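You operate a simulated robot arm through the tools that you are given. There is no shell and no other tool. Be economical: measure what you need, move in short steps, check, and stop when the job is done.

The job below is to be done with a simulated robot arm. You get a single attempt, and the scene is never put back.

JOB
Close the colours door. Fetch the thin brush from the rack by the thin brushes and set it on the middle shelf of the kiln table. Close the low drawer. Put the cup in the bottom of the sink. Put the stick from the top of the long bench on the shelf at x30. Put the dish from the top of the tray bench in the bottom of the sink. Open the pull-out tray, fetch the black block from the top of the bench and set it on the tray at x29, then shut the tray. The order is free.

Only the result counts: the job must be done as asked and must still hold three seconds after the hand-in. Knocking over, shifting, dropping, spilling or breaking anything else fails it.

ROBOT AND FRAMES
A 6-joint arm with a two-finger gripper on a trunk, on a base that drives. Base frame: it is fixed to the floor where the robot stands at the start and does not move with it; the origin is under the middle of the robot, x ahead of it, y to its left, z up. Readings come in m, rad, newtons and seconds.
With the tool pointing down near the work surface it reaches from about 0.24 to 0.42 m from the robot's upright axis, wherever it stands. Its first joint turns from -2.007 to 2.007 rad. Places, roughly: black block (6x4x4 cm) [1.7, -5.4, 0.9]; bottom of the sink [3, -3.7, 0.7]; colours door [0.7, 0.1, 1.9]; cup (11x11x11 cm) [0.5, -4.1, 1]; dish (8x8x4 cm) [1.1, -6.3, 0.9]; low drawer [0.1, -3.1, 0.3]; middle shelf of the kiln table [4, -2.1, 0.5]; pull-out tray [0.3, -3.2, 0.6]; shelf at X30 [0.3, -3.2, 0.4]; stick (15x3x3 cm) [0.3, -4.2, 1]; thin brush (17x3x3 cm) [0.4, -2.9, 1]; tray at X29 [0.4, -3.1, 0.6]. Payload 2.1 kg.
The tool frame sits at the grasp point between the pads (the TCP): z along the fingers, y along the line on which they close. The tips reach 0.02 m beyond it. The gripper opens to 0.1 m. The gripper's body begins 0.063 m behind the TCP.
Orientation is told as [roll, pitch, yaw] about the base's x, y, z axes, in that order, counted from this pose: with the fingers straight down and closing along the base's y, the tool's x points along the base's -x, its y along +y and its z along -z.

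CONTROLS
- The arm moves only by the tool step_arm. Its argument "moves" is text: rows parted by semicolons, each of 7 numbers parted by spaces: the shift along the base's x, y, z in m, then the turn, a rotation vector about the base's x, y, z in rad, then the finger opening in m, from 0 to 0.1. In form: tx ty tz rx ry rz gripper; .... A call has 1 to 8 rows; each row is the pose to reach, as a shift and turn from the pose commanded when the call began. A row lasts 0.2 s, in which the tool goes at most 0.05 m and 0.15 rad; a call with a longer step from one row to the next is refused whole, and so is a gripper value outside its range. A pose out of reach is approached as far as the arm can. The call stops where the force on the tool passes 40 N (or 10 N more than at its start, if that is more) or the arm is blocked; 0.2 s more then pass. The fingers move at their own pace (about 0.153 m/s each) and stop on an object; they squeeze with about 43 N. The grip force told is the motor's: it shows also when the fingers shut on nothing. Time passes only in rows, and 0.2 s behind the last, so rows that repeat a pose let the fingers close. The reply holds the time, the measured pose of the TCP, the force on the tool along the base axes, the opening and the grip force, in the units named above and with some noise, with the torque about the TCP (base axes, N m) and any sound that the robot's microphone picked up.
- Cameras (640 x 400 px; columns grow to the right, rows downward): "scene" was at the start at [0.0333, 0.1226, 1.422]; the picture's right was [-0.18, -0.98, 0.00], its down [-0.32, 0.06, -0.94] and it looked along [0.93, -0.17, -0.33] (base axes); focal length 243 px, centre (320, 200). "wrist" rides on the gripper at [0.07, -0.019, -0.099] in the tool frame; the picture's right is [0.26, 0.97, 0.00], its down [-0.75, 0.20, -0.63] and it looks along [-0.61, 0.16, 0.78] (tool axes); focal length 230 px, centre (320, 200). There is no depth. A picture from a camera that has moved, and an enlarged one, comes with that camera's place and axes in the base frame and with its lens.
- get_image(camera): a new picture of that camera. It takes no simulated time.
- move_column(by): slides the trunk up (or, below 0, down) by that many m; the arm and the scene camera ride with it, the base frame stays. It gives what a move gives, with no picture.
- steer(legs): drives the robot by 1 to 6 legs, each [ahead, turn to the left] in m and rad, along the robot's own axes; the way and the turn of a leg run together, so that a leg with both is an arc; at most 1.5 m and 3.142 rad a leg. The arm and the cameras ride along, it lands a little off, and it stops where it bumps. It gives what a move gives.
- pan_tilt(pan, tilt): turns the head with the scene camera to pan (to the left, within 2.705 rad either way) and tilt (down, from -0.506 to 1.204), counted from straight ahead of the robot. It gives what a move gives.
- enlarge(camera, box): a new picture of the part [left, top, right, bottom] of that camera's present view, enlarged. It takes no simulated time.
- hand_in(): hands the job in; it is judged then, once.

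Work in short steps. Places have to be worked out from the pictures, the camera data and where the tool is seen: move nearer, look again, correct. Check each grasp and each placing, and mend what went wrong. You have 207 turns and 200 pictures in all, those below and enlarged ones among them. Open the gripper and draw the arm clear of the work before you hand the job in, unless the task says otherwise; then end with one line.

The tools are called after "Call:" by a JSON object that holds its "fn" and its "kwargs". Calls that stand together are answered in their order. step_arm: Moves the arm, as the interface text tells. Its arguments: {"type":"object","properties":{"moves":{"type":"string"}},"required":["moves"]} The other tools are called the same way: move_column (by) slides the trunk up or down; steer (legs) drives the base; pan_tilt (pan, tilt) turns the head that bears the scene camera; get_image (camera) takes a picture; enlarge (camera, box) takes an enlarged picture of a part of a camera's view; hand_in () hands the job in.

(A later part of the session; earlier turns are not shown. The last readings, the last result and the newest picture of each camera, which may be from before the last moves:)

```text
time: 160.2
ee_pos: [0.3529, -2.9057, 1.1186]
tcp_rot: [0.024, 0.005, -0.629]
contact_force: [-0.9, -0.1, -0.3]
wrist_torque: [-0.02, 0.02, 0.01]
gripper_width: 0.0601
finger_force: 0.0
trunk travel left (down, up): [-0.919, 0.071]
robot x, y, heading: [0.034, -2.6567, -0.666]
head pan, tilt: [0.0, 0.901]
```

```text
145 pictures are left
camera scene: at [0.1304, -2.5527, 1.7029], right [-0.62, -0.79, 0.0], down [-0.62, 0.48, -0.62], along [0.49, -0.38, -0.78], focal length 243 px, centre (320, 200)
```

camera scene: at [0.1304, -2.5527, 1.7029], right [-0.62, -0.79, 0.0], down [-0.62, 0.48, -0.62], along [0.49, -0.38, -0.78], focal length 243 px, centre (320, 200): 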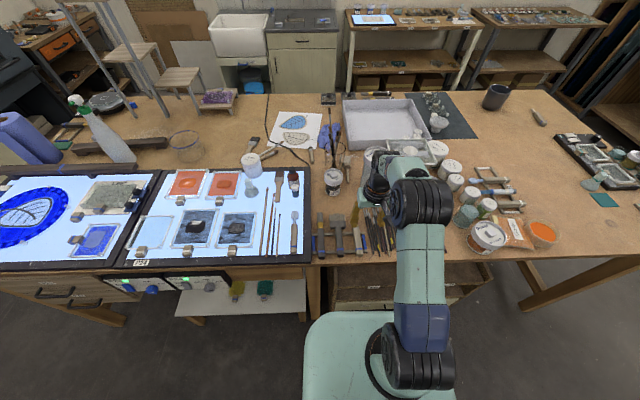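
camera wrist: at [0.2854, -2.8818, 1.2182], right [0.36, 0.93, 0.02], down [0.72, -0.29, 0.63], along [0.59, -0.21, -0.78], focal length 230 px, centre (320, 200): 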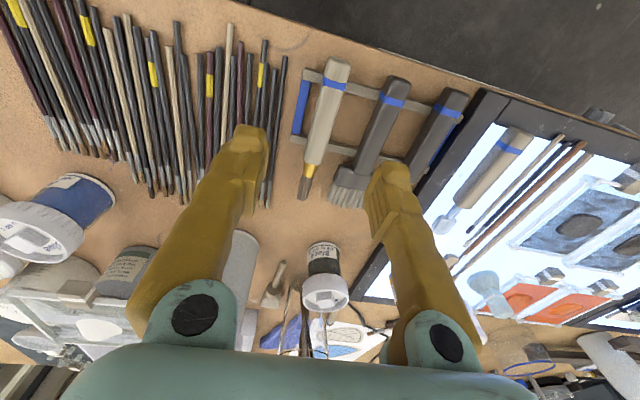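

The brush is right below: axis aligned with the tool, grasp point about (0.366,-2.900), z≈0.955. I shift, lower the trunk, and look again.

Call:
{"fn": "step_arm", "kwargs": {"moves": "0.013 0.005 0 -0.02 -0.006 0 0.06;0.013 0.005 0 -0.02 -0.006 0 0.06"}}

Call:
{"fn": "move_column", "kwargs": {"by": -0.1}}

Call:
{"fn": "get_image", "kwargs": {"camera": "wrist"}}

Call:
{"fn": "enlarge", "kwargs": {"camera": "scene", "box": [290, 150, 450, 270]}}

```text
time: 160.8
ee_pos: [0.3673, -2.9018, 1.1174]
tcp_rot: [0.013, -0.009, -0.628]
contact_force: [0.5, -0.4, -0.6]
wrist_torque: [-0.02, -0.01, 0.01]
gripper_width: 0.0602
finger_force: 0.1
trunk travel left (down, up): [-0.919, 0.071]
robot x, y, heading: [0.0289, -2.656, -0.668]
head pan, tilt: [0.0, 0.901]
```

```text
time: 162.1
ee_pos: [0.3664, -2.9017, 1.0173]
tcp_rot: [0.009, -0.01, -0.63]
contact_force: [0.1, -0.1, 0.3]
wrist_torque: [0.01, -0.03, -0.03]
gripper_width: 0.0597
finger_force: 0.0
trunk travel left (down, up): [-0.819, 0.171]
robot x, y, heading: [0.0302, -2.6508, -0.665]
head pan, tilt: [0.0, 0.901]
```

```text
144 pictures are left
camera wrist: at [0.2984, -2.8752, 1.1162], right [0.36, 0.93, 0.01], down [0.72, -0.28, 0.64], along [0.6, -0.22, -0.77], focal length 230 px, centre (320, 200)
```

wrist: 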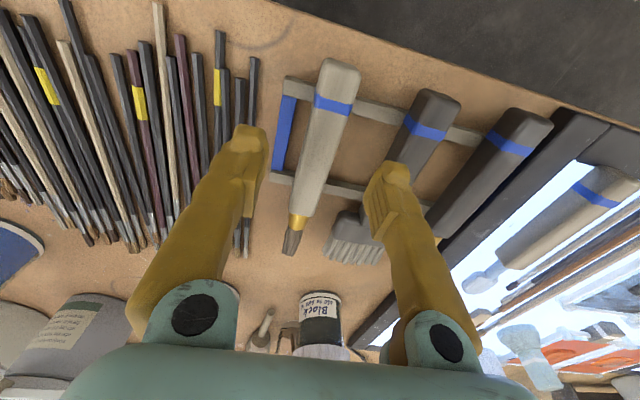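

```text
3.33 times, centred on (370, 210) of scene
camera zoom: at [0.1321, -2.5542, 1.6029], right [-0.62, -0.79, 0.0], down [-0.62, 0.48, -0.62], along [0.49, -0.38, -0.78], focal length 811 px, centre (153, 167)
```

zoom: 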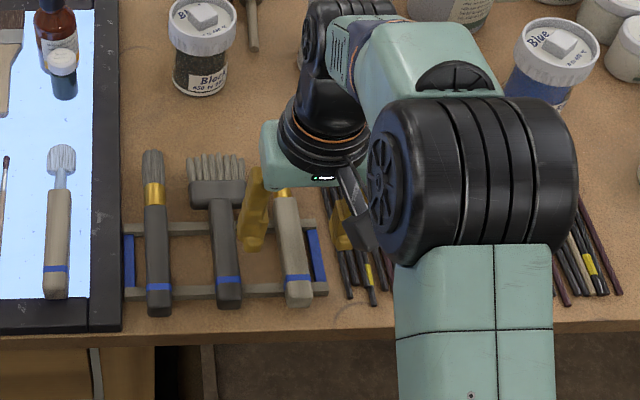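

The blue end plate is very close to the brush; I zoom in for its height.

Call:
{"fn": "enlarge", "kwargs": {"camera": "scene", "box": [325, 190, 385, 230]}}

Call:
{"fn": "enlarge", "kwargs": {"camera": "wrist", "box": [240, 40, 420, 260]}}

```text
10.00 times, centred on (355, 210) of scene
camera zoom: at [0.1321, -2.5542, 1.6029], right [-0.62, -0.79, 0.0], down [-0.62, 0.48, -0.62], along [0.49, -0.38, -0.78], focal length 2432 px, centre (-30, 100)
```

zoom: 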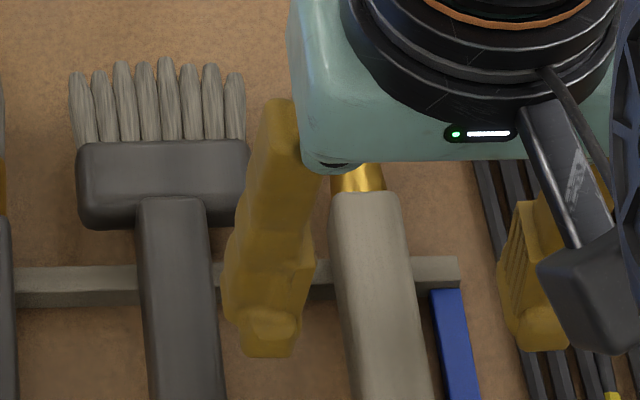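

```text
1.82 times, centred on (330, 150) of wrist
camera zoom: at [0.2984, -2.8752, 1.1162], right [0.36, 0.93, 0.01], down [0.72, -0.28, 0.64], along [0.6, -0.22, -0.77], focal length 418 px, centre (302, 291)
```

zoom: 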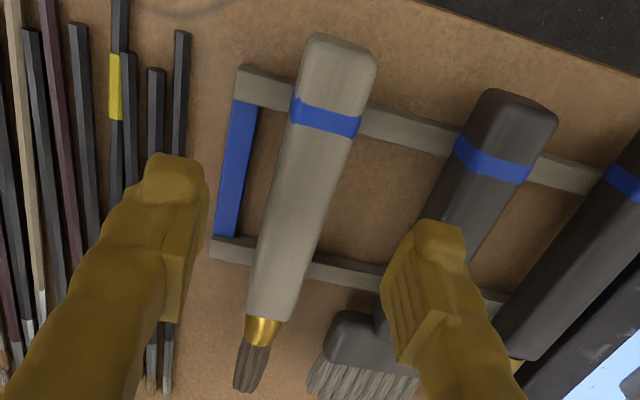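

The blue strip is a flat piece at rail height, so a shallow grip is fine. I descend 5 cm with a 5 cm opening.

Call:
{"fn": "step_arm", "kwargs": {"moves": "0 0 -0.02 0 0 0 0.05;0 0 -0.04 0 0 0 0.05;0 0 -0.05 0 0 0 0.05"}}

Call:
{"fn": "get_image", "kwargs": {"camera": "wrist"}}

Call:
{"fn": "enlarge", "kwargs": {"camera": "scene", "box": [325, 190, 385, 230]}}

```text
time: 163.1
ee_pos: [0.3668, -2.8997, 0.9724]
tcp_rot: [0.008, -0.026, -0.624]
contact_force: [-2.2, 4.2, 19.5]
wrist_torque: [-0.42, 0.58, -0.18]
gripper_width: 0.0492
finger_force: 0.0
trunk travel left (down, up): [-0.819, 0.171]
robot x, y, heading: [0.034, -2.6525, -0.662]
head pan, tilt: [0.0, 0.901]
stopped in row 3: the force on the tool passed its limit at 45 N (the readings are from after the stop); the commanded pose is now the measured one
```

```text
140 pictures are left
camera wrist: at [0.2968, -2.8727, 1.07], right [0.36, 0.93, 0.0], down [0.71, -0.27, 0.65], along [0.61, -0.23, -0.76], focal length 230 px, centre (320, 200)
```

wrist: 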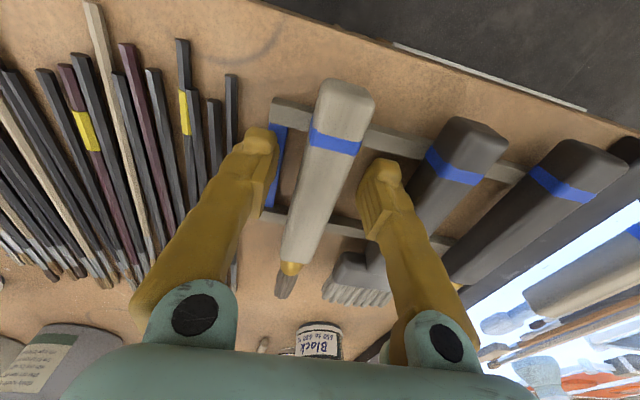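

```text
10.00 times, centred on (355, 210) of scene
camera zoom: at [0.1271, -2.5494, 1.6029], right [-0.62, -0.79, 0.0], down [-0.61, 0.48, -0.62], along [0.49, -0.39, -0.78], focal length 2432 px, centre (-30, 100)
```

zoom: 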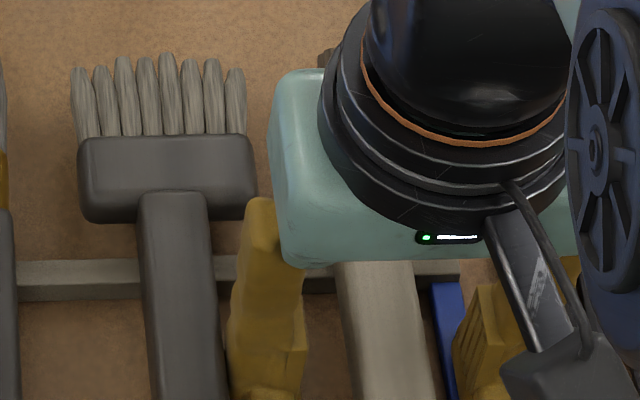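

The fingertips touched the rack end at tip height ≈0.95, so the brush spans about 0.95–0.975. I rise 5 mm and close.

Call:
{"fn": "step_arm", "kwargs": {"moves": "0 0 0.005 0 0 0 0.05;0 0 0.006 0 0 0 0.02;0 0 0.006 0 0 0 0;0 0 0.006 0 0 0 0;0 0 0.006 0 0 0 0"}}

Call:
{"fn": "get_image", "kwargs": {"camera": "wrist"}}

```text
time: 164.3
ee_pos: [0.37, -2.9012, 0.9753]
tcp_rot: [0.008, -0.019, -0.627]
contact_force: [-0.1, 0.4, -0.8]
wrist_torque: [0.0, 0.01, -0.03]
gripper_width: 0.0205
finger_force: 43.2
trunk travel left (down, up): [-0.819, 0.171]
robot x, y, heading: [0.0289, -2.6547, -0.665]
head pan, tilt: [0.0, 0.901]
```

```text
138 pictures are left
camera wrist: at [0.2997, -2.876, 1.0737], right [0.36, 0.93, 0.0], down [0.71, -0.28, 0.65], along [0.6, -0.23, -0.76], focal length 230 px, centre (320, 200)
```

wrist: 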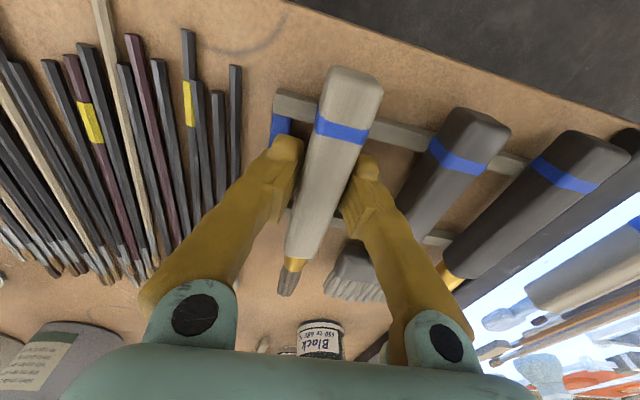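

Gripped at 2 cm width with 43 N. I lift straight up.

Call:
{"fn": "move_column", "kwargs": {"by": 0.12}}

Call:
{"fn": "get_image", "kwargs": {"camera": "wrist"}}

```text
time: 165.8
ee_pos: [0.3686, -2.901, 1.0957]
tcp_rot: [0.008, -0.02, -0.627]
contact_force: [1.3, -0.4, -0.6]
wrist_torque: [-0.03, 0.01, 0.0]
gripper_width: 0.0207
finger_force: 43.2
trunk travel left (down, up): [-0.939, 0.051]
robot x, y, heading: [0.0327, -2.6533, -0.66]
head pan, tilt: [0.0, 0.901]
```

```text
137 pictures are left
camera wrist: at [0.3, -2.8762, 1.1936], right [0.36, 0.93, 0.0], down [0.71, -0.28, 0.65], along [0.6, -0.23, -0.76], focal length 230 px, centre (320, 200)
```

wrist: 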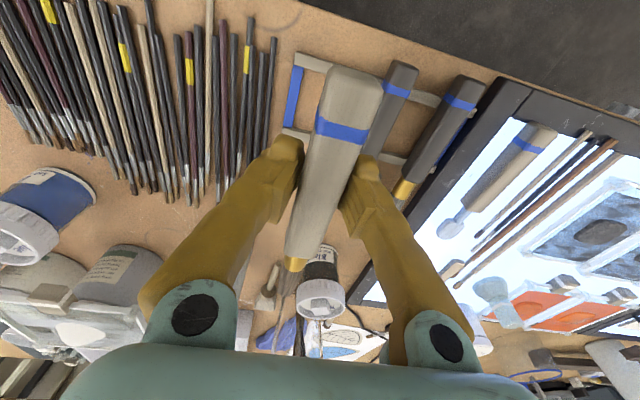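

Brush is held. I reverse, go back up the aisle and along toward the kiln area.

Call:
{"fn": "steer", "kwargs": {"legs": [[-0.21, 0], [0, 1.571], [1.5, 0], [0.5, 0]]}}

Call:
{"fn": "steer", "kwargs": {"legs": [[0, -1.571], [0.6, 0]]}}

Call:
{"fn": "pan_tilt", "kwargs": {"pan": 0.3, "tilt": 0.3}}

Call:
{"fn": "get_image", "kwargs": {"camera": "scene"}}

```text
time: 181.1
ee_pos: [1.3588, -0.5808, 1.096]
tcp_rot: [0.007, -0.021, 0.948]
contact_force: [-0.9, -0.3, -0.8]
wrist_torque: [-0.01, 0.01, 0.04]
gripper_width: 0.0202
finger_force: 43.4
trunk travel left (down, up): [-0.939, 0.051]
robot x, y, heading: [1.1129, -0.9168, 0.913]
head pan, tilt: [0.0, 0.901]
```

```text
time: 188.3
ee_pos: [1.9097, -1.5565, 1.0962]
tcp_rot: [0.009, -0.021, -0.655]
contact_force: [-0.3, -0.3, -1.6]
wrist_torque: [-0.03, -0.02, 0.01]
gripper_width: 0.0207
finger_force: 42.5
trunk travel left (down, up): [-0.939, 0.051]
robot x, y, heading: [1.5798, -1.2991, -0.692]
head pan, tilt: [0.0, 0.901]
```

```text
time: 189.3
ee_pos: [1.9107, -1.558, 1.0957]
tcp_rot: [0.009, -0.017, -0.654]
contact_force: [0.0, 0.0, -0.5]
wrist_torque: [0.01, 0.01, 0.02]
gripper_width: 0.0207
finger_force: 42.7
trunk travel left (down, up): [-0.939, 0.051]
robot x, y, heading: [1.5782, -1.3017, -0.691]
head pan, tilt: [0.3, 0.3]
```

```text
136 pictures are left
camera scene: at [1.7102, -1.1905, 1.7751], right [-0.38, -0.92, 0.0], down [-0.27, 0.11, -0.95], along [0.88, -0.36, -0.3], focal length 243 px, centre (320, 200)
```

scene: 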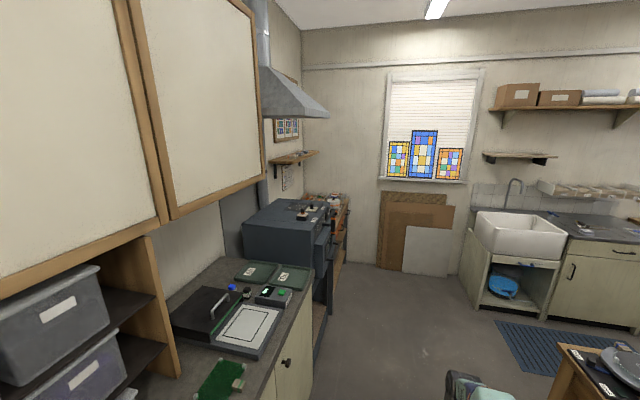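

Beyond the counter stands the kiln on its table. I drive closer.

Call:
{"fn": "steer", "kwargs": {"legs": [[1.2, 0.04]]}}

Call:
{"fn": "pan_tilt", "kwargs": {"pan": 0.5, "tilt": 0.6}}

Call:
{"fn": "get_image", "kwargs": {"camera": "scene"}}

```text
time: 195.5
ee_pos: [2.8766, -2.2891, 1.0956]
tcp_rot: [0.009, -0.019, -0.6]
contact_force: [1.4, 0.0, -0.6]
wrist_torque: [0.01, 0.0, 0.0]
gripper_width: 0.0207
finger_force: 43.4
trunk travel left (down, up): [-0.939, 0.051]
robot x, y, heading: [2.5365, -2.0465, -0.642]
head pan, tilt: [0.3, 0.3]
```

```text
time: 196.3
ee_pos: [2.8773, -2.2889, 1.096]
tcp_rot: [0.009, -0.02, -0.601]
contact_force: [0.0, 0.6, -0.3]
wrist_torque: [-0.01, 0.03, 0.02]
gripper_width: 0.0208
finger_force: 42.6
trunk travel left (down, up): [-0.939, 0.051]
robot x, y, heading: [2.5365, -2.0499, -0.638]
head pan, tilt: [0.499, 0.6]
```

```text
135 pictures are left
camera scene: at [2.6585, -1.9142, 1.7477], right [-0.14, -0.99, 0.0], down [-0.56, 0.08, -0.83], along [0.82, -0.12, -0.56], focal length 243 px, centre (320, 200)
```

scene: 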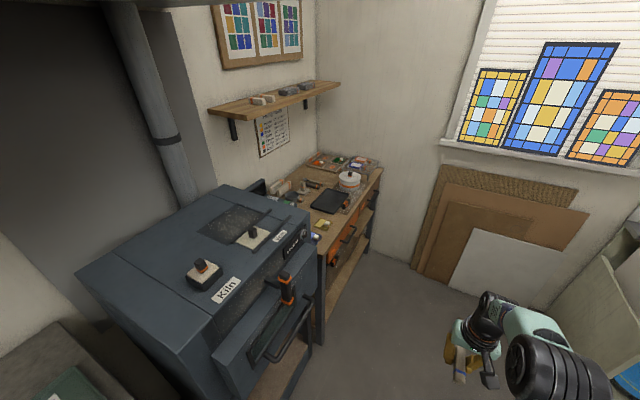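

The kiln table with shelves is past the kiln. I drive on to stand in front of it and turn left to face it.

Call:
{"fn": "steer", "kwargs": {"legs": [[1.15, -0.02], [0, 1.571]]}}

Call:
{"fn": "pan_tilt", "kwargs": {"pan": 0, "tilt": 0.7}}

Call:
{"fn": "get_image", "kwargs": {"camera": "scene"}}

Call:
{"fn": "get_image", "kwargs": {"camera": "wrist"}}

```text
time: 206.1
ee_pos: [3.699, -2.413, 1.0963]
tcp_rot: [0.01, -0.022, 0.973]
contact_force: [-0.4, -0.3, -0.4]
wrist_torque: [-0.02, 0.02, 0.0]
gripper_width: 0.0204
finger_force: 42.5
trunk travel left (down, up): [-0.939, 0.051]
robot x, y, heading: [3.4589, -2.7572, 0.938]
head pan, tilt: [0.499, 0.6]
```

```text
time: 207.0
ee_pos: [3.7, -2.4122, 1.0944]
tcp_rot: [0.008, -0.02, 0.971]
contact_force: [0.3, 0.0, -1.6]
wrist_torque: [-0.02, -0.01, -0.01]
gripper_width: 0.0205
finger_force: 43.0
trunk travel left (down, up): [-0.939, 0.051]
robot x, y, heading: [3.4611, -2.7595, 0.929]
head pan, tilt: [0.0, 0.7]
```

```text
134 pictures are left
camera scene: at [3.3641, -2.6541, 1.739], right [0.8, -0.59, 0.0], down [-0.38, -0.52, -0.77], along [0.46, 0.61, -0.64], focal length 243 px, centre (320, 200)
```

scene: 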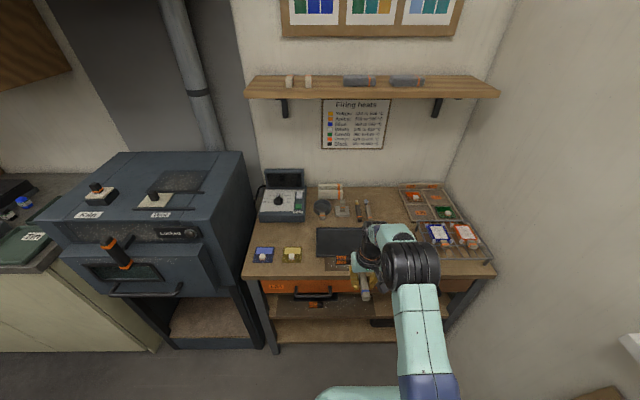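

```text
133 pictures are left
camera wrist: at [3.6751, -2.4834, 1.1937], right [-0.94, 0.33, 0.0], down [0.26, 0.72, 0.65], along [0.21, 0.61, -0.76], focal length 230 px, centre (320, 200)
```

wrist: 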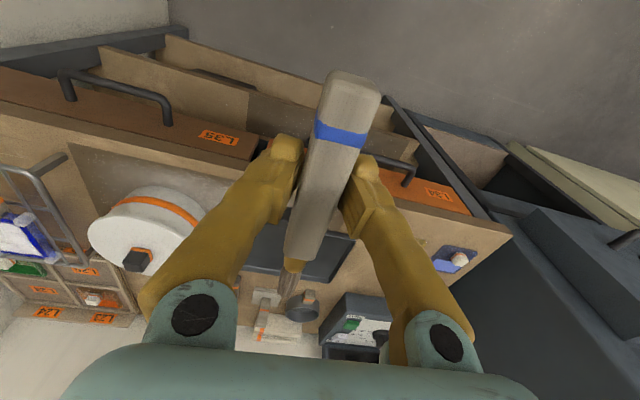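

The table has drawers on top and shelves beneath. I back off a little and lower the trunk to look at the shelves.

Call:
{"fn": "steer", "kwargs": {"legs": [[-0.2, 0]]}}

Call:
{"fn": "move_column", "kwargs": {"by": -0.4}}

Call:
{"fn": "move_column", "kwargs": {"by": -0.2}}

Call:
{"fn": "pan_tilt", "kwargs": {"pan": 0, "tilt": 0.4}}

Call:
{"fn": "get_image", "kwargs": {"camera": "scene"}}

Call:
{"fn": "get_image", "kwargs": {"camera": "wrist"}}

```text
time: 208.6
ee_pos: [3.5823, -2.5717, 1.0954]
tcp_rot: [0.01, -0.016, 0.97]
contact_force: [0.7, 0.3, -1.7]
wrist_torque: [-0.02, 0.01, -0.02]
gripper_width: 0.0205
finger_force: 42.9
trunk travel left (down, up): [-0.939, 0.051]
robot x, y, heading: [3.3452, -2.916, 0.929]
head pan, tilt: [0.0, 0.7]
```

```text
time: 212.4
ee_pos: [3.5799, -2.5733, 0.6943]
tcp_rot: [0.011, -0.02, 0.972]
contact_force: [0.1, -0.5, -1.5]
wrist_torque: [-0.01, 0.02, 0.0]
gripper_width: 0.0206
finger_force: 43.1
trunk travel left (down, up): [-0.539, 0.451]
robot x, y, heading: [3.3452, -2.9196, 0.933]
head pan, tilt: [0.0, 0.7]
```

```text
time: 214.6
ee_pos: [3.5807, -2.5738, 0.496]
tcp_rot: [0.01, -0.019, 0.97]
contact_force: [0.5, 0.5, -1.0]
wrist_torque: [-0.02, -0.02, -0.04]
gripper_width: 0.0204
finger_force: 43.0
trunk travel left (down, up): [-0.339, 0.651]
robot x, y, heading: [3.3437, -2.9171, 0.926]
head pan, tilt: [0.0, 0.7]
```

```text
time: 215.4
ee_pos: [3.5814, -2.5737, 0.4968]
tcp_rot: [0.01, -0.018, 0.971]
contact_force: [1.1, 0.5, -1.4]
wrist_torque: [-0.06, -0.03, -0.01]
gripper_width: 0.0206
finger_force: 42.9
trunk travel left (down, up): [-0.339, 0.651]
robot x, y, heading: [3.3431, -2.9185, 0.93]
head pan, tilt: [0.0, 0.4]
```

```text
132 pictures are left
camera scene: at [3.2501, -2.8083, 1.1658], right [0.8, -0.6, 0.0], down [-0.23, -0.31, -0.92], along [0.55, 0.74, -0.39], focal length 243 px, centre (320, 200)
```

scene: 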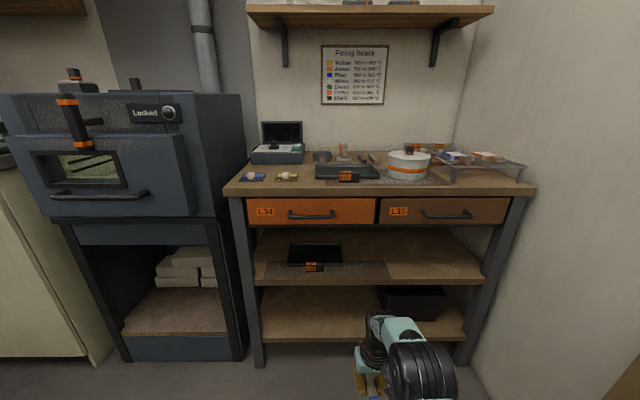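

```text
131 pictures are left
camera wrist: at [3.5566, -2.6439, 0.5936], right [-0.94, 0.33, 0.0], down [0.26, 0.72, 0.65], along [0.21, 0.61, -0.76], focal length 230 px, centre (320, 200)
```

wrist: 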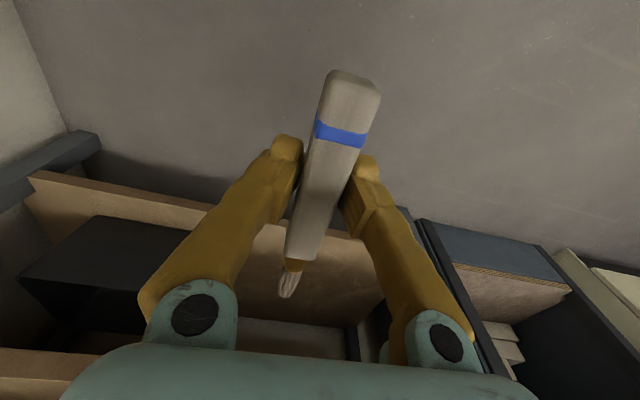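

The middle shelf top is at z≈0.51 with about 0.25 m headroom. I zoom in to see what's on it.

Call:
{"fn": "enlarge", "kwargs": {"camera": "scene", "box": [230, 190, 530, 360]}}

```text
2.13 times, centred on (380, 275) of scene
camera zoom: at [3.2501, -2.8083, 1.1658], right [0.8, -0.6, 0.0], down [-0.23, -0.31, -0.92], along [0.55, 0.74, -0.39], focal length 519 px, centre (192, 40)
```

zoom: 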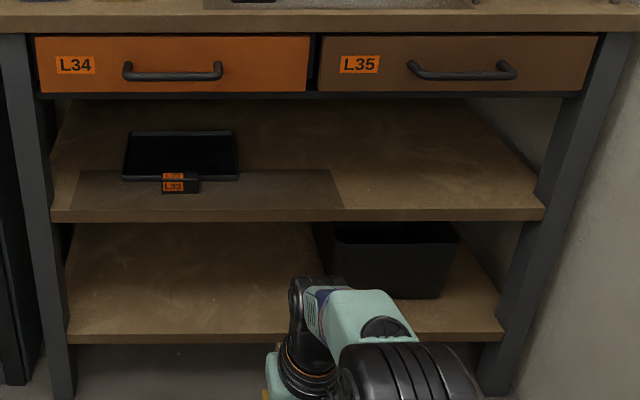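

The right part of the shelf is free. I shift the base 0.25 m to the right (turn left, reverse, turn back) and lower the trunk for a low wrist approach.

Call:
{"fn": "steer", "kwargs": {"legs": [[0, 1.571], [-0.25, 0], [0, -1.571]]}}

Call:
{"fn": "move_column", "kwargs": {"by": -0.15}}

Call:
{"fn": "get_image", "kwargs": {"camera": "scene"}}

```text
time: 224.8
ee_pos: [3.7847, -2.7355, 0.495]
tcp_rot: [0.01, -0.02, 0.952]
contact_force: [0.3, 0.7, -1.0]
wrist_torque: [-0.02, -0.02, 0.04]
gripper_width: 0.0205
finger_force: 42.6
trunk travel left (down, up): [-0.339, 0.651]
robot x, y, heading: [3.5299, -3.0681, 0.908]
head pan, tilt: [0.0, 0.4]
```

```text
time: 226.6
ee_pos: [3.7843, -2.734, 0.3454]
tcp_rot: [0.009, -0.019, 0.951]
contact_force: [0.3, 0.8, -0.9]
wrist_torque: [-0.03, -0.03, -0.04]
gripper_width: 0.0205
finger_force: 43.4
trunk travel left (down, up): [-0.189, 0.801]
robot x, y, heading: [3.5321, -3.0711, 0.908]
head pan, tilt: [0.0, 0.4]
```

```text
129 pictures are left
camera scene: at [3.4436, -2.9573, 1.0159], right [0.79, -0.62, 0.0], down [-0.24, -0.31, -0.92], along [0.57, 0.73, -0.39], focal length 243 px, centre (320, 200)
```

scene: 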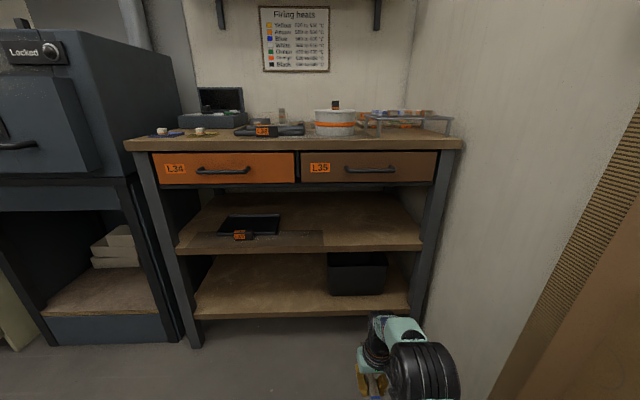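

Yaw the tool 90° clockwise so the brush lies parallel to the shelf edge.

Call:
{"fn": "step_arm", "kwargs": {"moves": "0 0 0.02 0 0 -0.145 0;0 0 0.04 0 0 -0.29 0;0 0 0.06 0 0 -0.435 0;0 0 0.08 0 0 -0.58 0;0 0 0.1 0 0 -0.725 0;-0.003 -0.004 0.12 0 0 -0.87 0;-0.006 -0.008 0.14 0 0 -1.015 0;-0.012 -0.016 0.16 0 0 -1.16 0"}}

Call:
{"fn": "step_arm", "kwargs": {"moves": "-0.006 -0.008 0.01 0 0 -0.145 0;-0.012 -0.016 0.02 0 0 -0.29 0;-0.018 -0.024 0.03 0 0 -0.43 0"}}

```text
time: 228.4
ee_pos: [3.7707, -2.7514, 0.507]
tcp_rot: [0.009, -0.019, -0.212]
contact_force: [0.0, -0.3, -1.0]
wrist_torque: [-0.01, 0.03, 0.04]
gripper_width: 0.0208
finger_force: 42.8
trunk travel left (down, up): [-0.189, 0.801]
robot x, y, heading: [3.535, -3.0671, 0.906]
head pan, tilt: [0.0, 0.4]
```

```text
time: 229.2
ee_pos: [3.7538, -2.7747, 0.5357]
tcp_rot: [0.01, -0.019, -0.64]
contact_force: [0.4, 0.8, -1.7]
wrist_torque: [0.01, 0.01, 0.0]
gripper_width: 0.0205
finger_force: 43.0
trunk travel left (down, up): [-0.189, 0.801]
robot x, y, heading: [3.5322, -3.0681, 0.901]
head pan, tilt: [0.0, 0.4]
```

Now tilt the tool 45° forward about the brush's own axis.

Call:
{"fn": "step_arm", "kwargs": {"moves": "0.013 0.0165 0.0014 0.105 -0.079 0 0;0.0256 0.0325 0.0055 0.21 -0.157 0 0;0.0379 0.0482 0.0122 0.314 -0.236 0 0;0.0494 0.0629 0.0214 0.419 -0.314 0 0;0.0601 0.0765 0.0331 0.523 -0.392 0 0;0.0699 0.0889 0.0469 0.628 -0.471 0 0"}}

Call:
{"fn": "get_image", "kwargs": {"camera": "scene"}}

Call:
{"fn": "get_image", "kwargs": {"camera": "wrist"}}

```text
time: 230.6
ee_pos: [3.8237, -2.6861, 0.5828]
tcp_rot: [0.797, -0.018, -0.656]
contact_force: [0.0, 0.8, -0.3]
wrist_torque: [-0.03, 0.03, 0.04]
gripper_width: 0.0207
finger_force: 43.0
trunk travel left (down, up): [-0.189, 0.801]
robot x, y, heading: [3.5346, -3.0696, 0.907]
head pan, tilt: [0.0, 0.4]
```

```text
128 pictures are left
camera scene: at [3.4436, -2.9572, 1.0159], right [0.79, -0.62, 0.0], down [-0.24, -0.31, -0.92], along [0.57, 0.73, -0.39], focal length 243 px, centre (320, 200)
```

scene: 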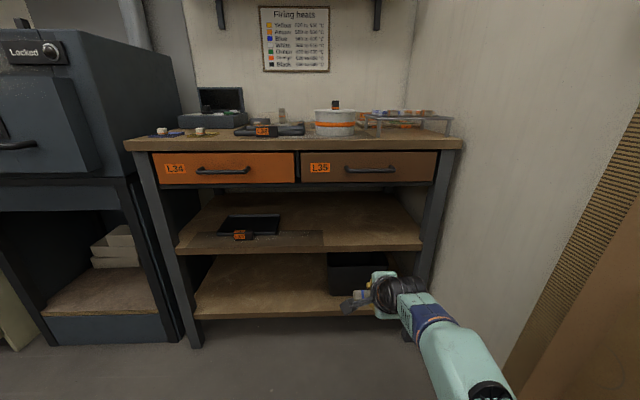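

```text
127 pictures are left
camera wrist: at [3.7167, -2.7092, 0.6373], right [0.2, 0.7, 0.69], down [0.4, -0.7, 0.6], along [0.9, 0.16, -0.42], focal length 230 px, centre (320, 200)
```

wrist: 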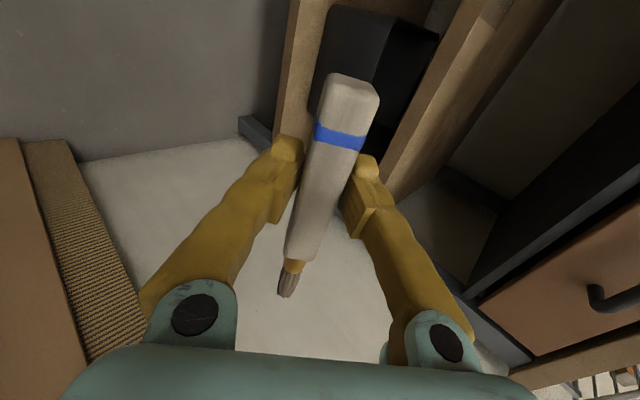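

Clearances look right: I lower 3 cm and drive in 0.28 m, then check.

Call:
{"fn": "move_column", "kwargs": {"by": -0.025}}

Call:
{"fn": "steer", "kwargs": {"legs": [[0.27, 0]]}}

Call:
{"fn": "get_image", "kwargs": {"camera": "scene"}}

Call:
{"fn": "get_image", "kwargs": {"camera": "wrist"}}

```text
time: 231.3
ee_pos: [3.8237, -2.6858, 0.5573]
tcp_rot: [0.794, -0.017, -0.655]
contact_force: [1.0, -0.4, -1.2]
wrist_torque: [0.0, 0.02, 0.03]
gripper_width: 0.0203
finger_force: 43.0
trunk travel left (down, up): [-0.164, 0.826]
robot x, y, heading: [3.5337, -3.0689, 0.907]
head pan, tilt: [0.0, 0.4]
```

```text
time: 233.2
ee_pos: [3.9868, -2.4664, 0.5575]
tcp_rot: [0.794, -0.016, -0.643]
contact_force: [0.7, -0.7, -1.8]
wrist_torque: [0.04, 0.1, 0.07]
gripper_width: 0.0204
finger_force: 42.7
trunk travel left (down, up): [-0.164, 0.826]
robot x, y, heading: [3.6929, -2.8459, 0.866]
head pan, tilt: [0.0, 0.4]
```

```text
126 pictures are left
camera scene: at [3.6051, -2.7292, 0.9905], right [0.76, -0.65, 0.01], down [-0.25, -0.3, -0.92], along [0.6, 0.7, -0.39], focal length 243 px, centre (320, 200)
```

scene: 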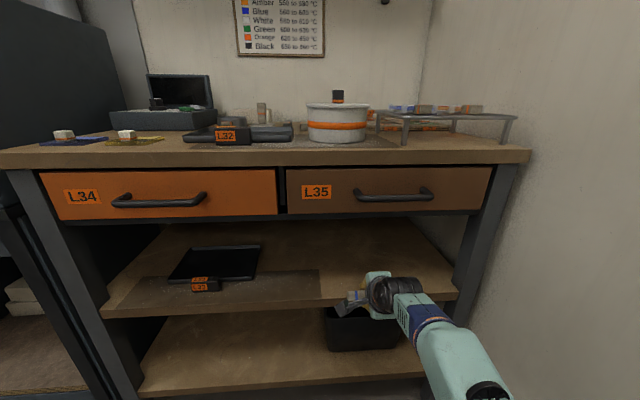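

```text
125 pictures are left
camera wrist: at [3.8794, -2.491, 0.6129], right [0.19, 0.7, 0.68], down [0.41, -0.69, 0.6], along [0.89, 0.17, -0.42], focal length 230 px, centre (320, 200)
```

wrist: 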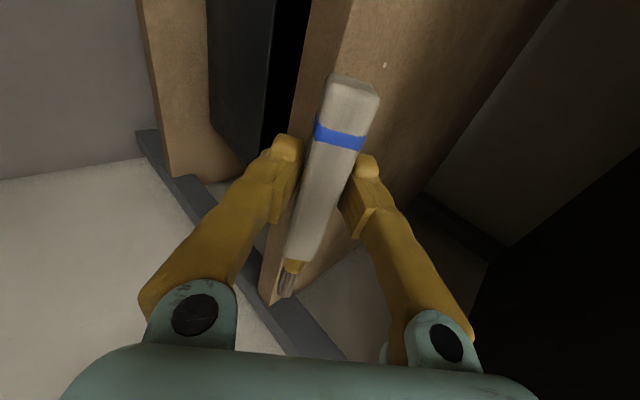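

TCP is just at the shelf's front edge. I extend the arm inward by 5 cm with a small shift left.

Call:
{"fn": "step_arm", "kwargs": {"moves": "-0.012 0.01 0 0 0 0 0;-0.024 0.018 0 0 0 0 0;-0.012 0.034 0 0 0 0 0;0 0.05 0 0 0 0 0;0.0067 0.058 0 0 0 0 0"}}

Call:
{"fn": "get_image", "kwargs": {"camera": "scene"}}

```text
time: 234.4
ee_pos: [3.9961, -2.4101, 0.5562]
tcp_rot: [0.796, -0.013, -0.642]
contact_force: [-0.5, -0.6, -0.8]
wrist_torque: [0.01, -0.01, 0.01]
gripper_width: 0.0207
finger_force: 42.7
trunk travel left (down, up): [-0.164, 0.826]
robot x, y, heading: [3.6932, -2.8482, 0.863]
head pan, tilt: [0.0, 0.4]
```

```text
124 pictures are left
camera scene: at [3.6102, -2.7333, 0.9909], right [0.76, -0.65, 0.0], down [-0.25, -0.3, -0.92], along [0.6, 0.7, -0.39], focal length 243 px, centre (320, 200)
```

scene: 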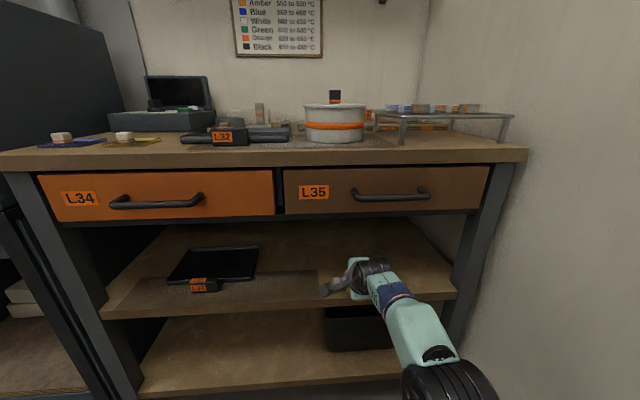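

3 cm inside so far. I drive 7 cm farther.

Call:
{"fn": "steer", "kwargs": {"legs": [[0.07, 0]]}}

Call:
{"fn": "get_image", "kwargs": {"camera": "wrist"}}

Call:
{"fn": "enlarge", "kwargs": {"camera": "scene", "box": [280, 200, 520, 350]}}

```text
time: 235.4
ee_pos: [4.0362, -2.3534, 0.5567]
tcp_rot: [0.796, -0.014, -0.631]
contact_force: [0.6, -0.7, -0.7]
wrist_torque: [0.05, 0.06, 0.06]
gripper_width: 0.0206
finger_force: 42.9
trunk travel left (down, up): [-0.164, 0.826]
robot x, y, heading: [3.7372, -2.7943, 0.823]
head pan, tilt: [0.0, 0.4]
```

```text
123 pictures are left
camera wrist: at [3.9299, -2.379, 0.6126], right [0.18, 0.7, 0.69], down [0.42, -0.69, 0.59], along [0.89, 0.18, -0.42], focal length 230 px, centre (320, 200)
```

wrist: 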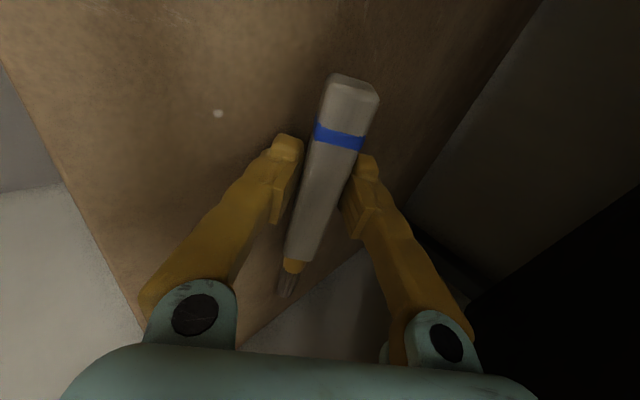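

```text
2.67 times, centred on (400, 275) of scene
camera zoom: at [3.6514, -2.668, 0.9904], right [0.73, -0.68, 0.01], down [-0.26, -0.29, -0.92], along [0.63, 0.67, -0.39], focal length 648 px, centre (107, 0)
```

zoom: 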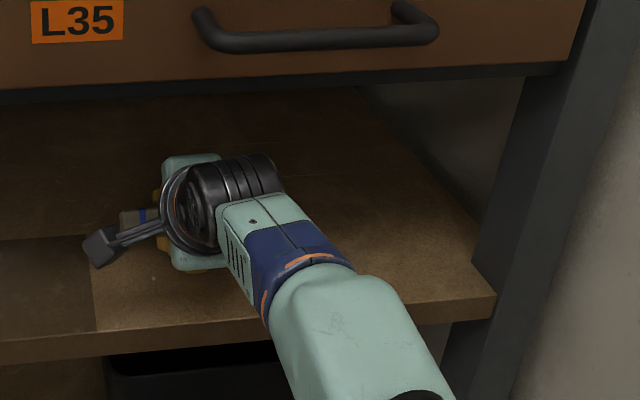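

The brush is 10 cm inside above free shelf. I lower gently until contact.

Call:
{"fn": "step_arm", "kwargs": {"moves": "0 0 -0.005 0 0 0 0;0 0 -0.01 0 0 0 0;0 0 -0.015 0 0 0 0;0 0 -0.018 0 0 0 0;0 0 -0.021 0 0 0 0"}}

```text
time: 236.6
ee_pos: [4.0406, -2.3551, 0.5478]
tcp_rot: [0.827, -0.003, -0.634]
contact_force: [-2.3, -5.1, 17.3]
wrist_torque: [-0.16, 0.22, 0.0]
gripper_width: 0.0204
finger_force: 42.8
trunk travel left (down, up): [-0.164, 0.826]
robot x, y, heading: [3.7358, -2.7887, 0.826]
head pan, tilt: [0.0, 0.4]
stopped in row 5: the force on the tool passed its limit at 43 N (the readings are from after the stop); the commanded pose is now the measured one
```

Contact with the shelf. I open slightly while rising a touch so the brush settles.

Call:
{"fn": "step_arm", "kwargs": {"moves": "0 0 0.006 0 0 0 0.026;0 0 0.01 0 0 0 0.034;0 0 0.012 0 0 0 0.04;0 0 0.012 0 0 0 0.04;0 0 0.012 0 0 0 0.04"}}

Call:
{"fn": "get_image", "kwargs": {"camera": "wrist"}}

```text
time: 237.8
ee_pos: [4.0416, -2.3557, 0.5529]
tcp_rot: [0.815, -0.005, -0.635]
contact_force: [2.7, 0.2, 2.9]
wrist_torque: [0.04, -0.03, -0.01]
gripper_width: 0.0376
finger_force: 0.1
trunk travel left (down, up): [-0.164, 0.826]
robot x, y, heading: [3.7382, -2.7915, 0.82]
head pan, tilt: [0.0, 0.4]
```

```text
121 pictures are left
camera wrist: at [3.9348, -2.3822, 0.6092], right [0.18, 0.69, 0.7], down [0.41, -0.7, 0.58], along [0.89, 0.18, -0.41], focal length 230 px, centre (320, 200)
```

wrist: 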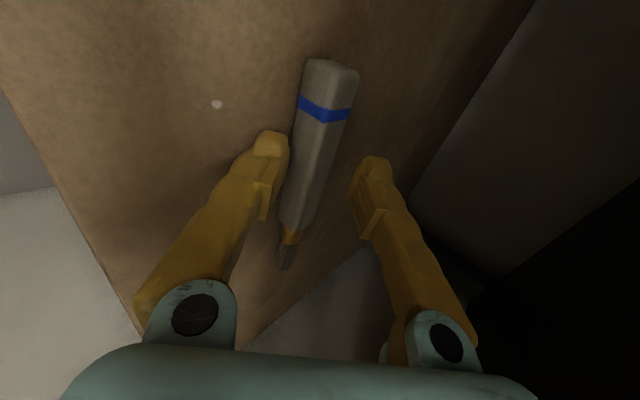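

The brush rests on the shelf. I withdraw along the finger axis, then straight back.

Call:
{"fn": "step_arm", "kwargs": {"moves": "-0.0085 -0.0113 0.014 0 0 0 0.044;-0.017 -0.0226 0.028 0 0 0 0.05;-0.026 -0.034 0.042 0 0 0 0.05;-0.044 -0.058 0.048 0 0 0 0.05;-0.062 -0.082 0.048 0 0 0 0.05;-0.08 -0.106 0.048 0 0 0 0.05"}}

Call:
{"fn": "get_image", "kwargs": {"camera": "wrist"}}

Call:
{"fn": "steer", "kwargs": {"legs": [[-0.3, 0]]}}

Call:
{"fn": "enlarge", "kwargs": {"camera": "scene", "box": [200, 150, 520, 350]}}

```text
time: 239.2
ee_pos: [3.96, -2.4601, 0.6035]
tcp_rot: [0.814, -0.007, -0.634]
contact_force: [0.8, -0.8, 0.4]
wrist_torque: [0.0, -0.01, -0.02]
gripper_width: 0.05
finger_force: 0.0
trunk travel left (down, up): [-0.164, 0.826]
robot x, y, heading: [3.7382, -2.792, 0.821]
head pan, tilt: [0.0, 0.4]
```

```text
120 pictures are left
camera wrist: at [3.8544, -2.4878, 0.6575], right [0.18, 0.69, 0.7], down [0.41, -0.7, 0.58], along [0.89, 0.18, -0.41], focal length 230 px, centre (320, 200)
```

wrist: 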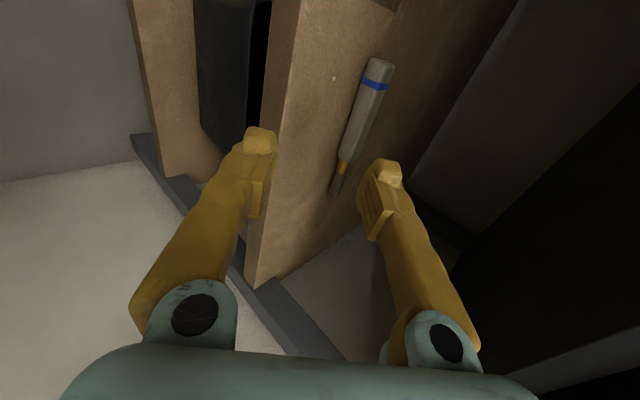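

```text
time: 241.2
ee_pos: [3.7584, -2.6772, 0.6038]
tcp_rot: [0.815, -0.004, -0.629]
contact_force: [-0.5, -0.3, -0.4]
wrist_torque: [-0.01, 0.01, 0.0]
gripper_width: 0.0502
finger_force: 0.0
trunk travel left (down, up): [-0.164, 0.826]
robot x, y, heading: [3.5347, -3.0135, 0.822]
head pan, tilt: [0.0, 0.4]
```

```text
2.00 times, centred on (360, 250) of scene
camera zoom: at [3.4555, -2.8918, 0.9909], right [0.73, -0.68, 0.0], down [-0.26, -0.29, -0.92], along [0.63, 0.68, -0.39], focal length 486 px, centre (240, 100)
```

zoom: 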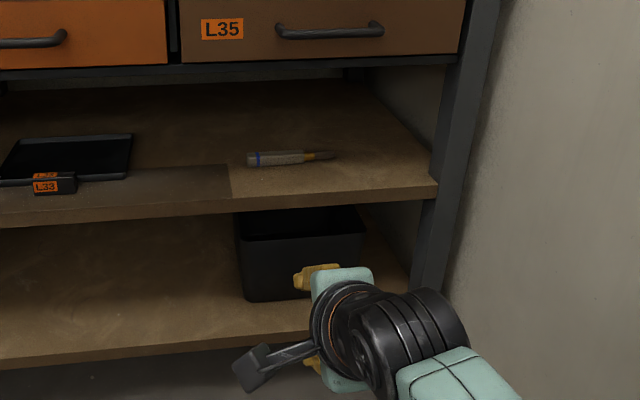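

Brush is on the middle shelf. I bring the tool back to straight down and un-yaw it.

Call:
{"fn": "step_arm", "kwargs": {"moves": "-0.0098 -0.0124 -0.0138 -0.105 0.079 0 0.05;-0.0205 -0.026 -0.0255 -0.21 0.157 0 0.05;-0.032 -0.0407 -0.0347 -0.314 0.236 0 0.05;-0.0443 -0.0564 -0.0414 -0.419 0.314 0 0.05;-0.0569 -0.0724 -0.0455 -0.523 0.392 0 0.05;-0.0699 -0.0889 -0.0469 -0.65 0.475 0 0.05"}}

Call:
{"fn": "step_arm", "kwargs": {"moves": "0 0 0 0 0 0.145 0.05;0 0 0 0 0 0.29 0.05;0 0 0 0 0 0.435 0.05;0 0 0 0 0 0.58 0.05;0 0 0 0 0 0.725 0.05;0 0 0 0 0 0.87 0.05;0 0 0 0 0 1.015 0.05;0 0 0 0 0 1.16 0.05"}}

Call:
{"fn": "step_arm", "kwargs": {"moves": "0.01 0.012 0 0 0 0.145 0.05;0.02 0.024 0 0 0 0.29 0.05;0.02 0.024 0 0 0 0.29 0.05"}}

```text
refused: row 6 steps farther than a row can; nothing moved
```

```text
time: 243.0
ee_pos: [3.7576, -2.6789, 0.6031]
tcp_rot: [0.817, -0.004, 0.535]
contact_force: [0.2, -0.4, -0.1]
wrist_torque: [-0.02, -0.02, 0.02]
gripper_width: 0.0501
finger_force: 0.0
trunk travel left (down, up): [-0.164, 0.826]
robot x, y, heading: [3.5363, -3.01, 0.825]
head pan, tilt: [0.0, 0.4]
```

```text
time: 243.8
ee_pos: [3.7684, -2.6619, 0.593]
tcp_rot: [0.816, -0.002, 0.822]
contact_force: [0.1, 0.5, -0.1]
wrist_torque: [0.01, -0.03, -0.03]
gripper_width: 0.05
finger_force: 0.1
out of reach, approached as far as the arm can: row 2, 3
trunk travel left (down, up): [-0.164, 0.826]
robot x, y, heading: [3.5342, -3.0104, 0.825]
head pan, tilt: [0.0, 0.4]
```

The first call was refused and the tool has yawed while tilted. I now remove the sideways tilt about the robot's heading axis.

Call:
{"fn": "move_column", "kwargs": {"by": 0.02}}

Call:
{"fn": "step_arm", "kwargs": {"moves": "0.005 -0.015 -0.013 -0.093 -0.1 0 0.05;0.012 -0.03 -0.025 -0.186 -0.2 0 0.05;0.02 -0.045 -0.035 -0.278 -0.299 0 0.05;0.03 -0.06 -0.041 -0.371 -0.399 0 0.05;0.042 -0.075 -0.045 -0.464 -0.498 0 0.05;0.05 -0.09 -0.047 -0.556 -0.597 0 0.05"}}

```text
time: 244.5
ee_pos: [3.7682, -2.6618, 0.6147]
tcp_rot: [0.815, -0.005, 0.822]
contact_force: [-0.1, 0.5, 0.1]
wrist_torque: [0.02, -0.01, 0.01]
gripper_width: 0.0499
finger_force: 0.2
trunk travel left (down, up): [-0.184, 0.806]
robot x, y, heading: [3.5353, -3.0078, 0.821]
head pan, tilt: [0.0, 0.4]
```

```text
time: 245.9
ee_pos: [3.8191, -2.753, 0.5669]
tcp_rot: [-0.004, -0.004, 0.825]
contact_force: [0.2, -0.5, 0.2]
wrist_torque: [0.0, 0.01, 0.0]
gripper_width: 0.0502
finger_force: 0.1
trunk travel left (down, up): [-0.184, 0.806]
robot x, y, heading: [3.5343, -3.0107, 0.823]
head pan, tilt: [0.0, 0.4]
```

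Tool is down again. I look toward the sink and the back aisle.

Call:
{"fn": "move_column", "kwargs": {"by": 0.4}}

Call:
{"fn": "pan_tilt", "kwargs": {"pan": -2.4, "tilt": 0.5}}

Call:
{"fn": "get_image", "kwargs": {"camera": "scene"}}

Call:
{"fn": "pan_tilt", "kwargs": {"pan": 2.65, "tilt": 0.3}}

Call:
{"fn": "get_image", "kwargs": {"camera": "scene"}}

```text
time: 249.7
ee_pos: [3.8186, -2.7523, 0.9668]
tcp_rot: [-0.002, -0.004, 0.825]
contact_force: [0.6, 0.2, 0.0]
wrist_torque: [-0.01, 0.01, 0.0]
gripper_width: 0.05
finger_force: 0.1
trunk travel left (down, up): [-0.584, 0.406]
robot x, y, heading: [3.5331, -3.0116, 0.82]
head pan, tilt: [0.0, 0.4]
```

```text
time: 251.9
ee_pos: [3.8175, -2.7526, 0.9673]
tcp_rot: [0.0, -0.004, 0.823]
contact_force: [0.4, 0.9, 0.1]
wrist_torque: [0.0, -0.02, 0.0]
gripper_width: 0.0501
finger_force: 0.0
trunk travel left (down, up): [-0.584, 0.406]
robot x, y, heading: [3.5339, -3.01, 0.823]
head pan, tilt: [-2.4, 0.499]
```

```text
118 pictures are left
camera scene: at [3.3923, -3.0508, 1.4018], right [-1.0, 0.0, 0.0], down [0.0, 0.48, -0.88], along [0.0, -0.88, -0.48], focal length 243 px, centre (320, 200)
```

scene: 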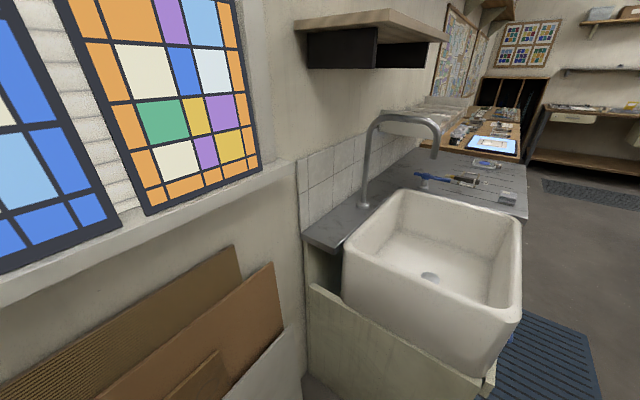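

```text
time: 255.9
ee_pos: [3.8187, -2.7525, 0.967]
tcp_rot: [-0.002, -0.005, 0.824]
contact_force: [-0.1, 0.4, 0.8]
wrist_torque: [0.02, 0.01, 0.01]
gripper_width: 0.05
finger_force: 0.0
trunk travel left (down, up): [-0.584, 0.406]
robot x, y, heading: [3.5354, -3.006, 0.819]
head pan, tilt: [2.649, 0.3]
```

```text
117 pictures are left
camera scene: at [3.3044, -2.9902, 1.4202], right [-0.33, 0.95, 0.0], down [0.28, 0.1, -0.96], along [-0.9, -0.31, -0.3], focal length 243 px, centre (320, 200)
```

scene: 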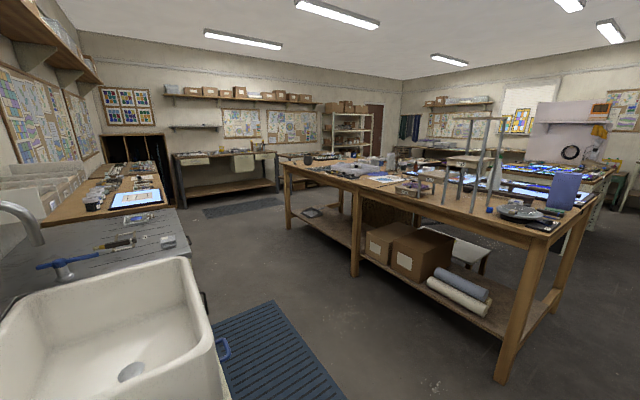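

The sink interior spans about U 4.45–4.78 with the rim near z 0.9. The back aisle (U≈3.05–4.4) is clear. I head down it to the tray bench.

Call:
{"fn": "steer", "kwargs": {"legs": [[0, 1.66], [0.87, 0], [0, 1.571], [1.5, 0], [1.5, 0]]}}

Call:
{"fn": "pan_tilt", "kwargs": {"pan": 0.6, "tilt": 0.4}}

Call:
{"fn": "get_image", "kwargs": {"camera": "scene"}}

```text
time: 282.2
ee_pos: [0.768, -5.1183, 0.9665]
tcp_rot: [-0.002, -0.004, -2.245]
contact_force: [0.7, 0.7, 0.2]
wrist_torque: [0.02, 0.01, -0.01]
gripper_width: 0.0502
finger_force: 0.0
trunk travel left (down, up): [-0.584, 0.406]
robot x, y, heading: [1.0311, -4.8406, -2.249]
head pan, tilt: [2.649, 0.3]
```

```text
time: 284.1
ee_pos: [0.7676, -5.1177, 0.9671]
tcp_rot: [0.0, -0.004, -2.247]
contact_force: [-0.8, -0.1, -0.2]
wrist_torque: [0.0, 0.05, -0.03]
gripper_width: 0.0502
finger_force: 0.1
trunk travel left (down, up): [-0.584, 0.406]
robot x, y, heading: [1.0302, -4.8421, -2.249]
head pan, tilt: [0.6, 0.4]
```

```text
116 pictures are left
camera scene: at [1.1733, -4.9748, 1.4109], right [-1.0, 0.07, 0.0], down [0.03, 0.39, -0.92], along [-0.07, -0.92, -0.39], focal length 243 px, centre (320, 200)
```

scene: 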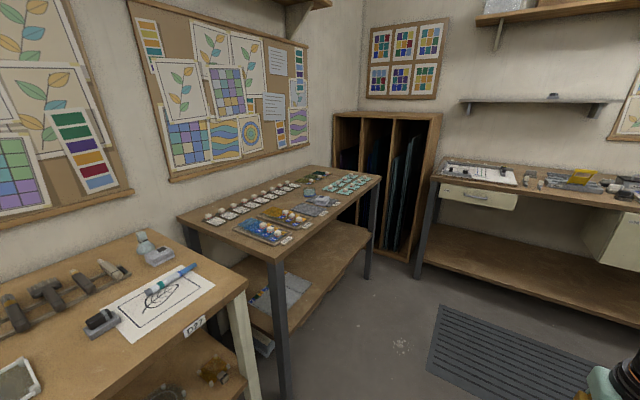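

The tray bench is straight ahead-left and the black block is on the nearer bench. I zoom on both.

Call:
{"fn": "enlarge", "kwargs": {"camera": "scene", "box": [180, 150, 400, 270]}}

Call:
{"fn": "enlarge", "kwargs": {"camera": "scene", "box": [0, 220, 250, 400]}}

```text
2.91 times, centred on (290, 210) of scene
camera zoom: at [1.1733, -4.9748, 1.4109], right [-1.0, 0.07, 0.0], down [0.03, 0.39, -0.92], along [-0.07, -0.92, -0.39], focal length 707 px, centre (407, 171)
```

zoom: 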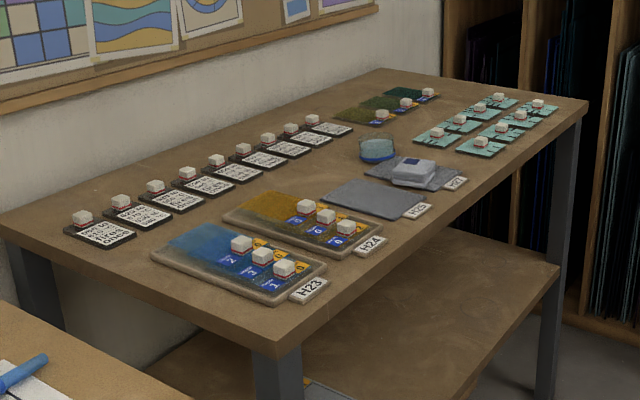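

```text
2.22 times, centred on (125, 310) of scene
camera zoom: at [1.1733, -4.9748, 1.4109], right [-1.0, 0.07, 0.0], down [0.03, 0.39, -0.92], along [-0.07, -0.92, -0.39], focal length 540 px, centre (753, -44)
```

zoom: 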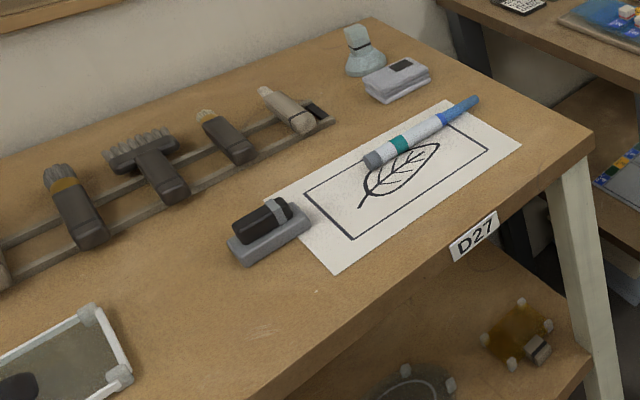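

I check how far my own base sticks out, looking down.

Call:
{"fn": "pan_tilt", "kwargs": {"pan": 0.5, "tilt": 1.2}}

Call:
{"fn": "get_image", "kwargs": {"camera": "scene"}}

```text
time: 285.3
ee_pos: [0.7677, -5.1177, 0.9659]
tcp_rot: [-0.002, -0.003, -2.246]
contact_force: [0.2, 0.8, -0.2]
wrist_torque: [0.01, 0.0, 0.03]
gripper_width: 0.0503
finger_force: 0.0
trunk travel left (down, up): [-0.584, 0.406]
robot x, y, heading: [1.0323, -4.841, -2.254]
head pan, tilt: [0.499, 1.201]
```

```text
113 pictures are left
camera scene: at [1.1703, -4.9375, 1.3481], right [-0.98, 0.17, 0.0], down [0.16, 0.92, -0.36], along [-0.06, -0.36, -0.93], focal length 243 px, centre (320, 200)
```

scene: 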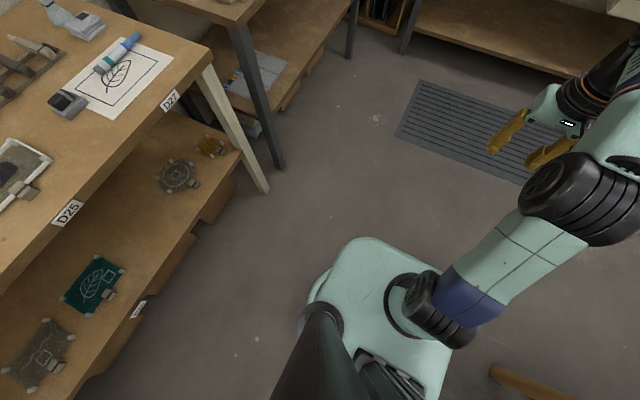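

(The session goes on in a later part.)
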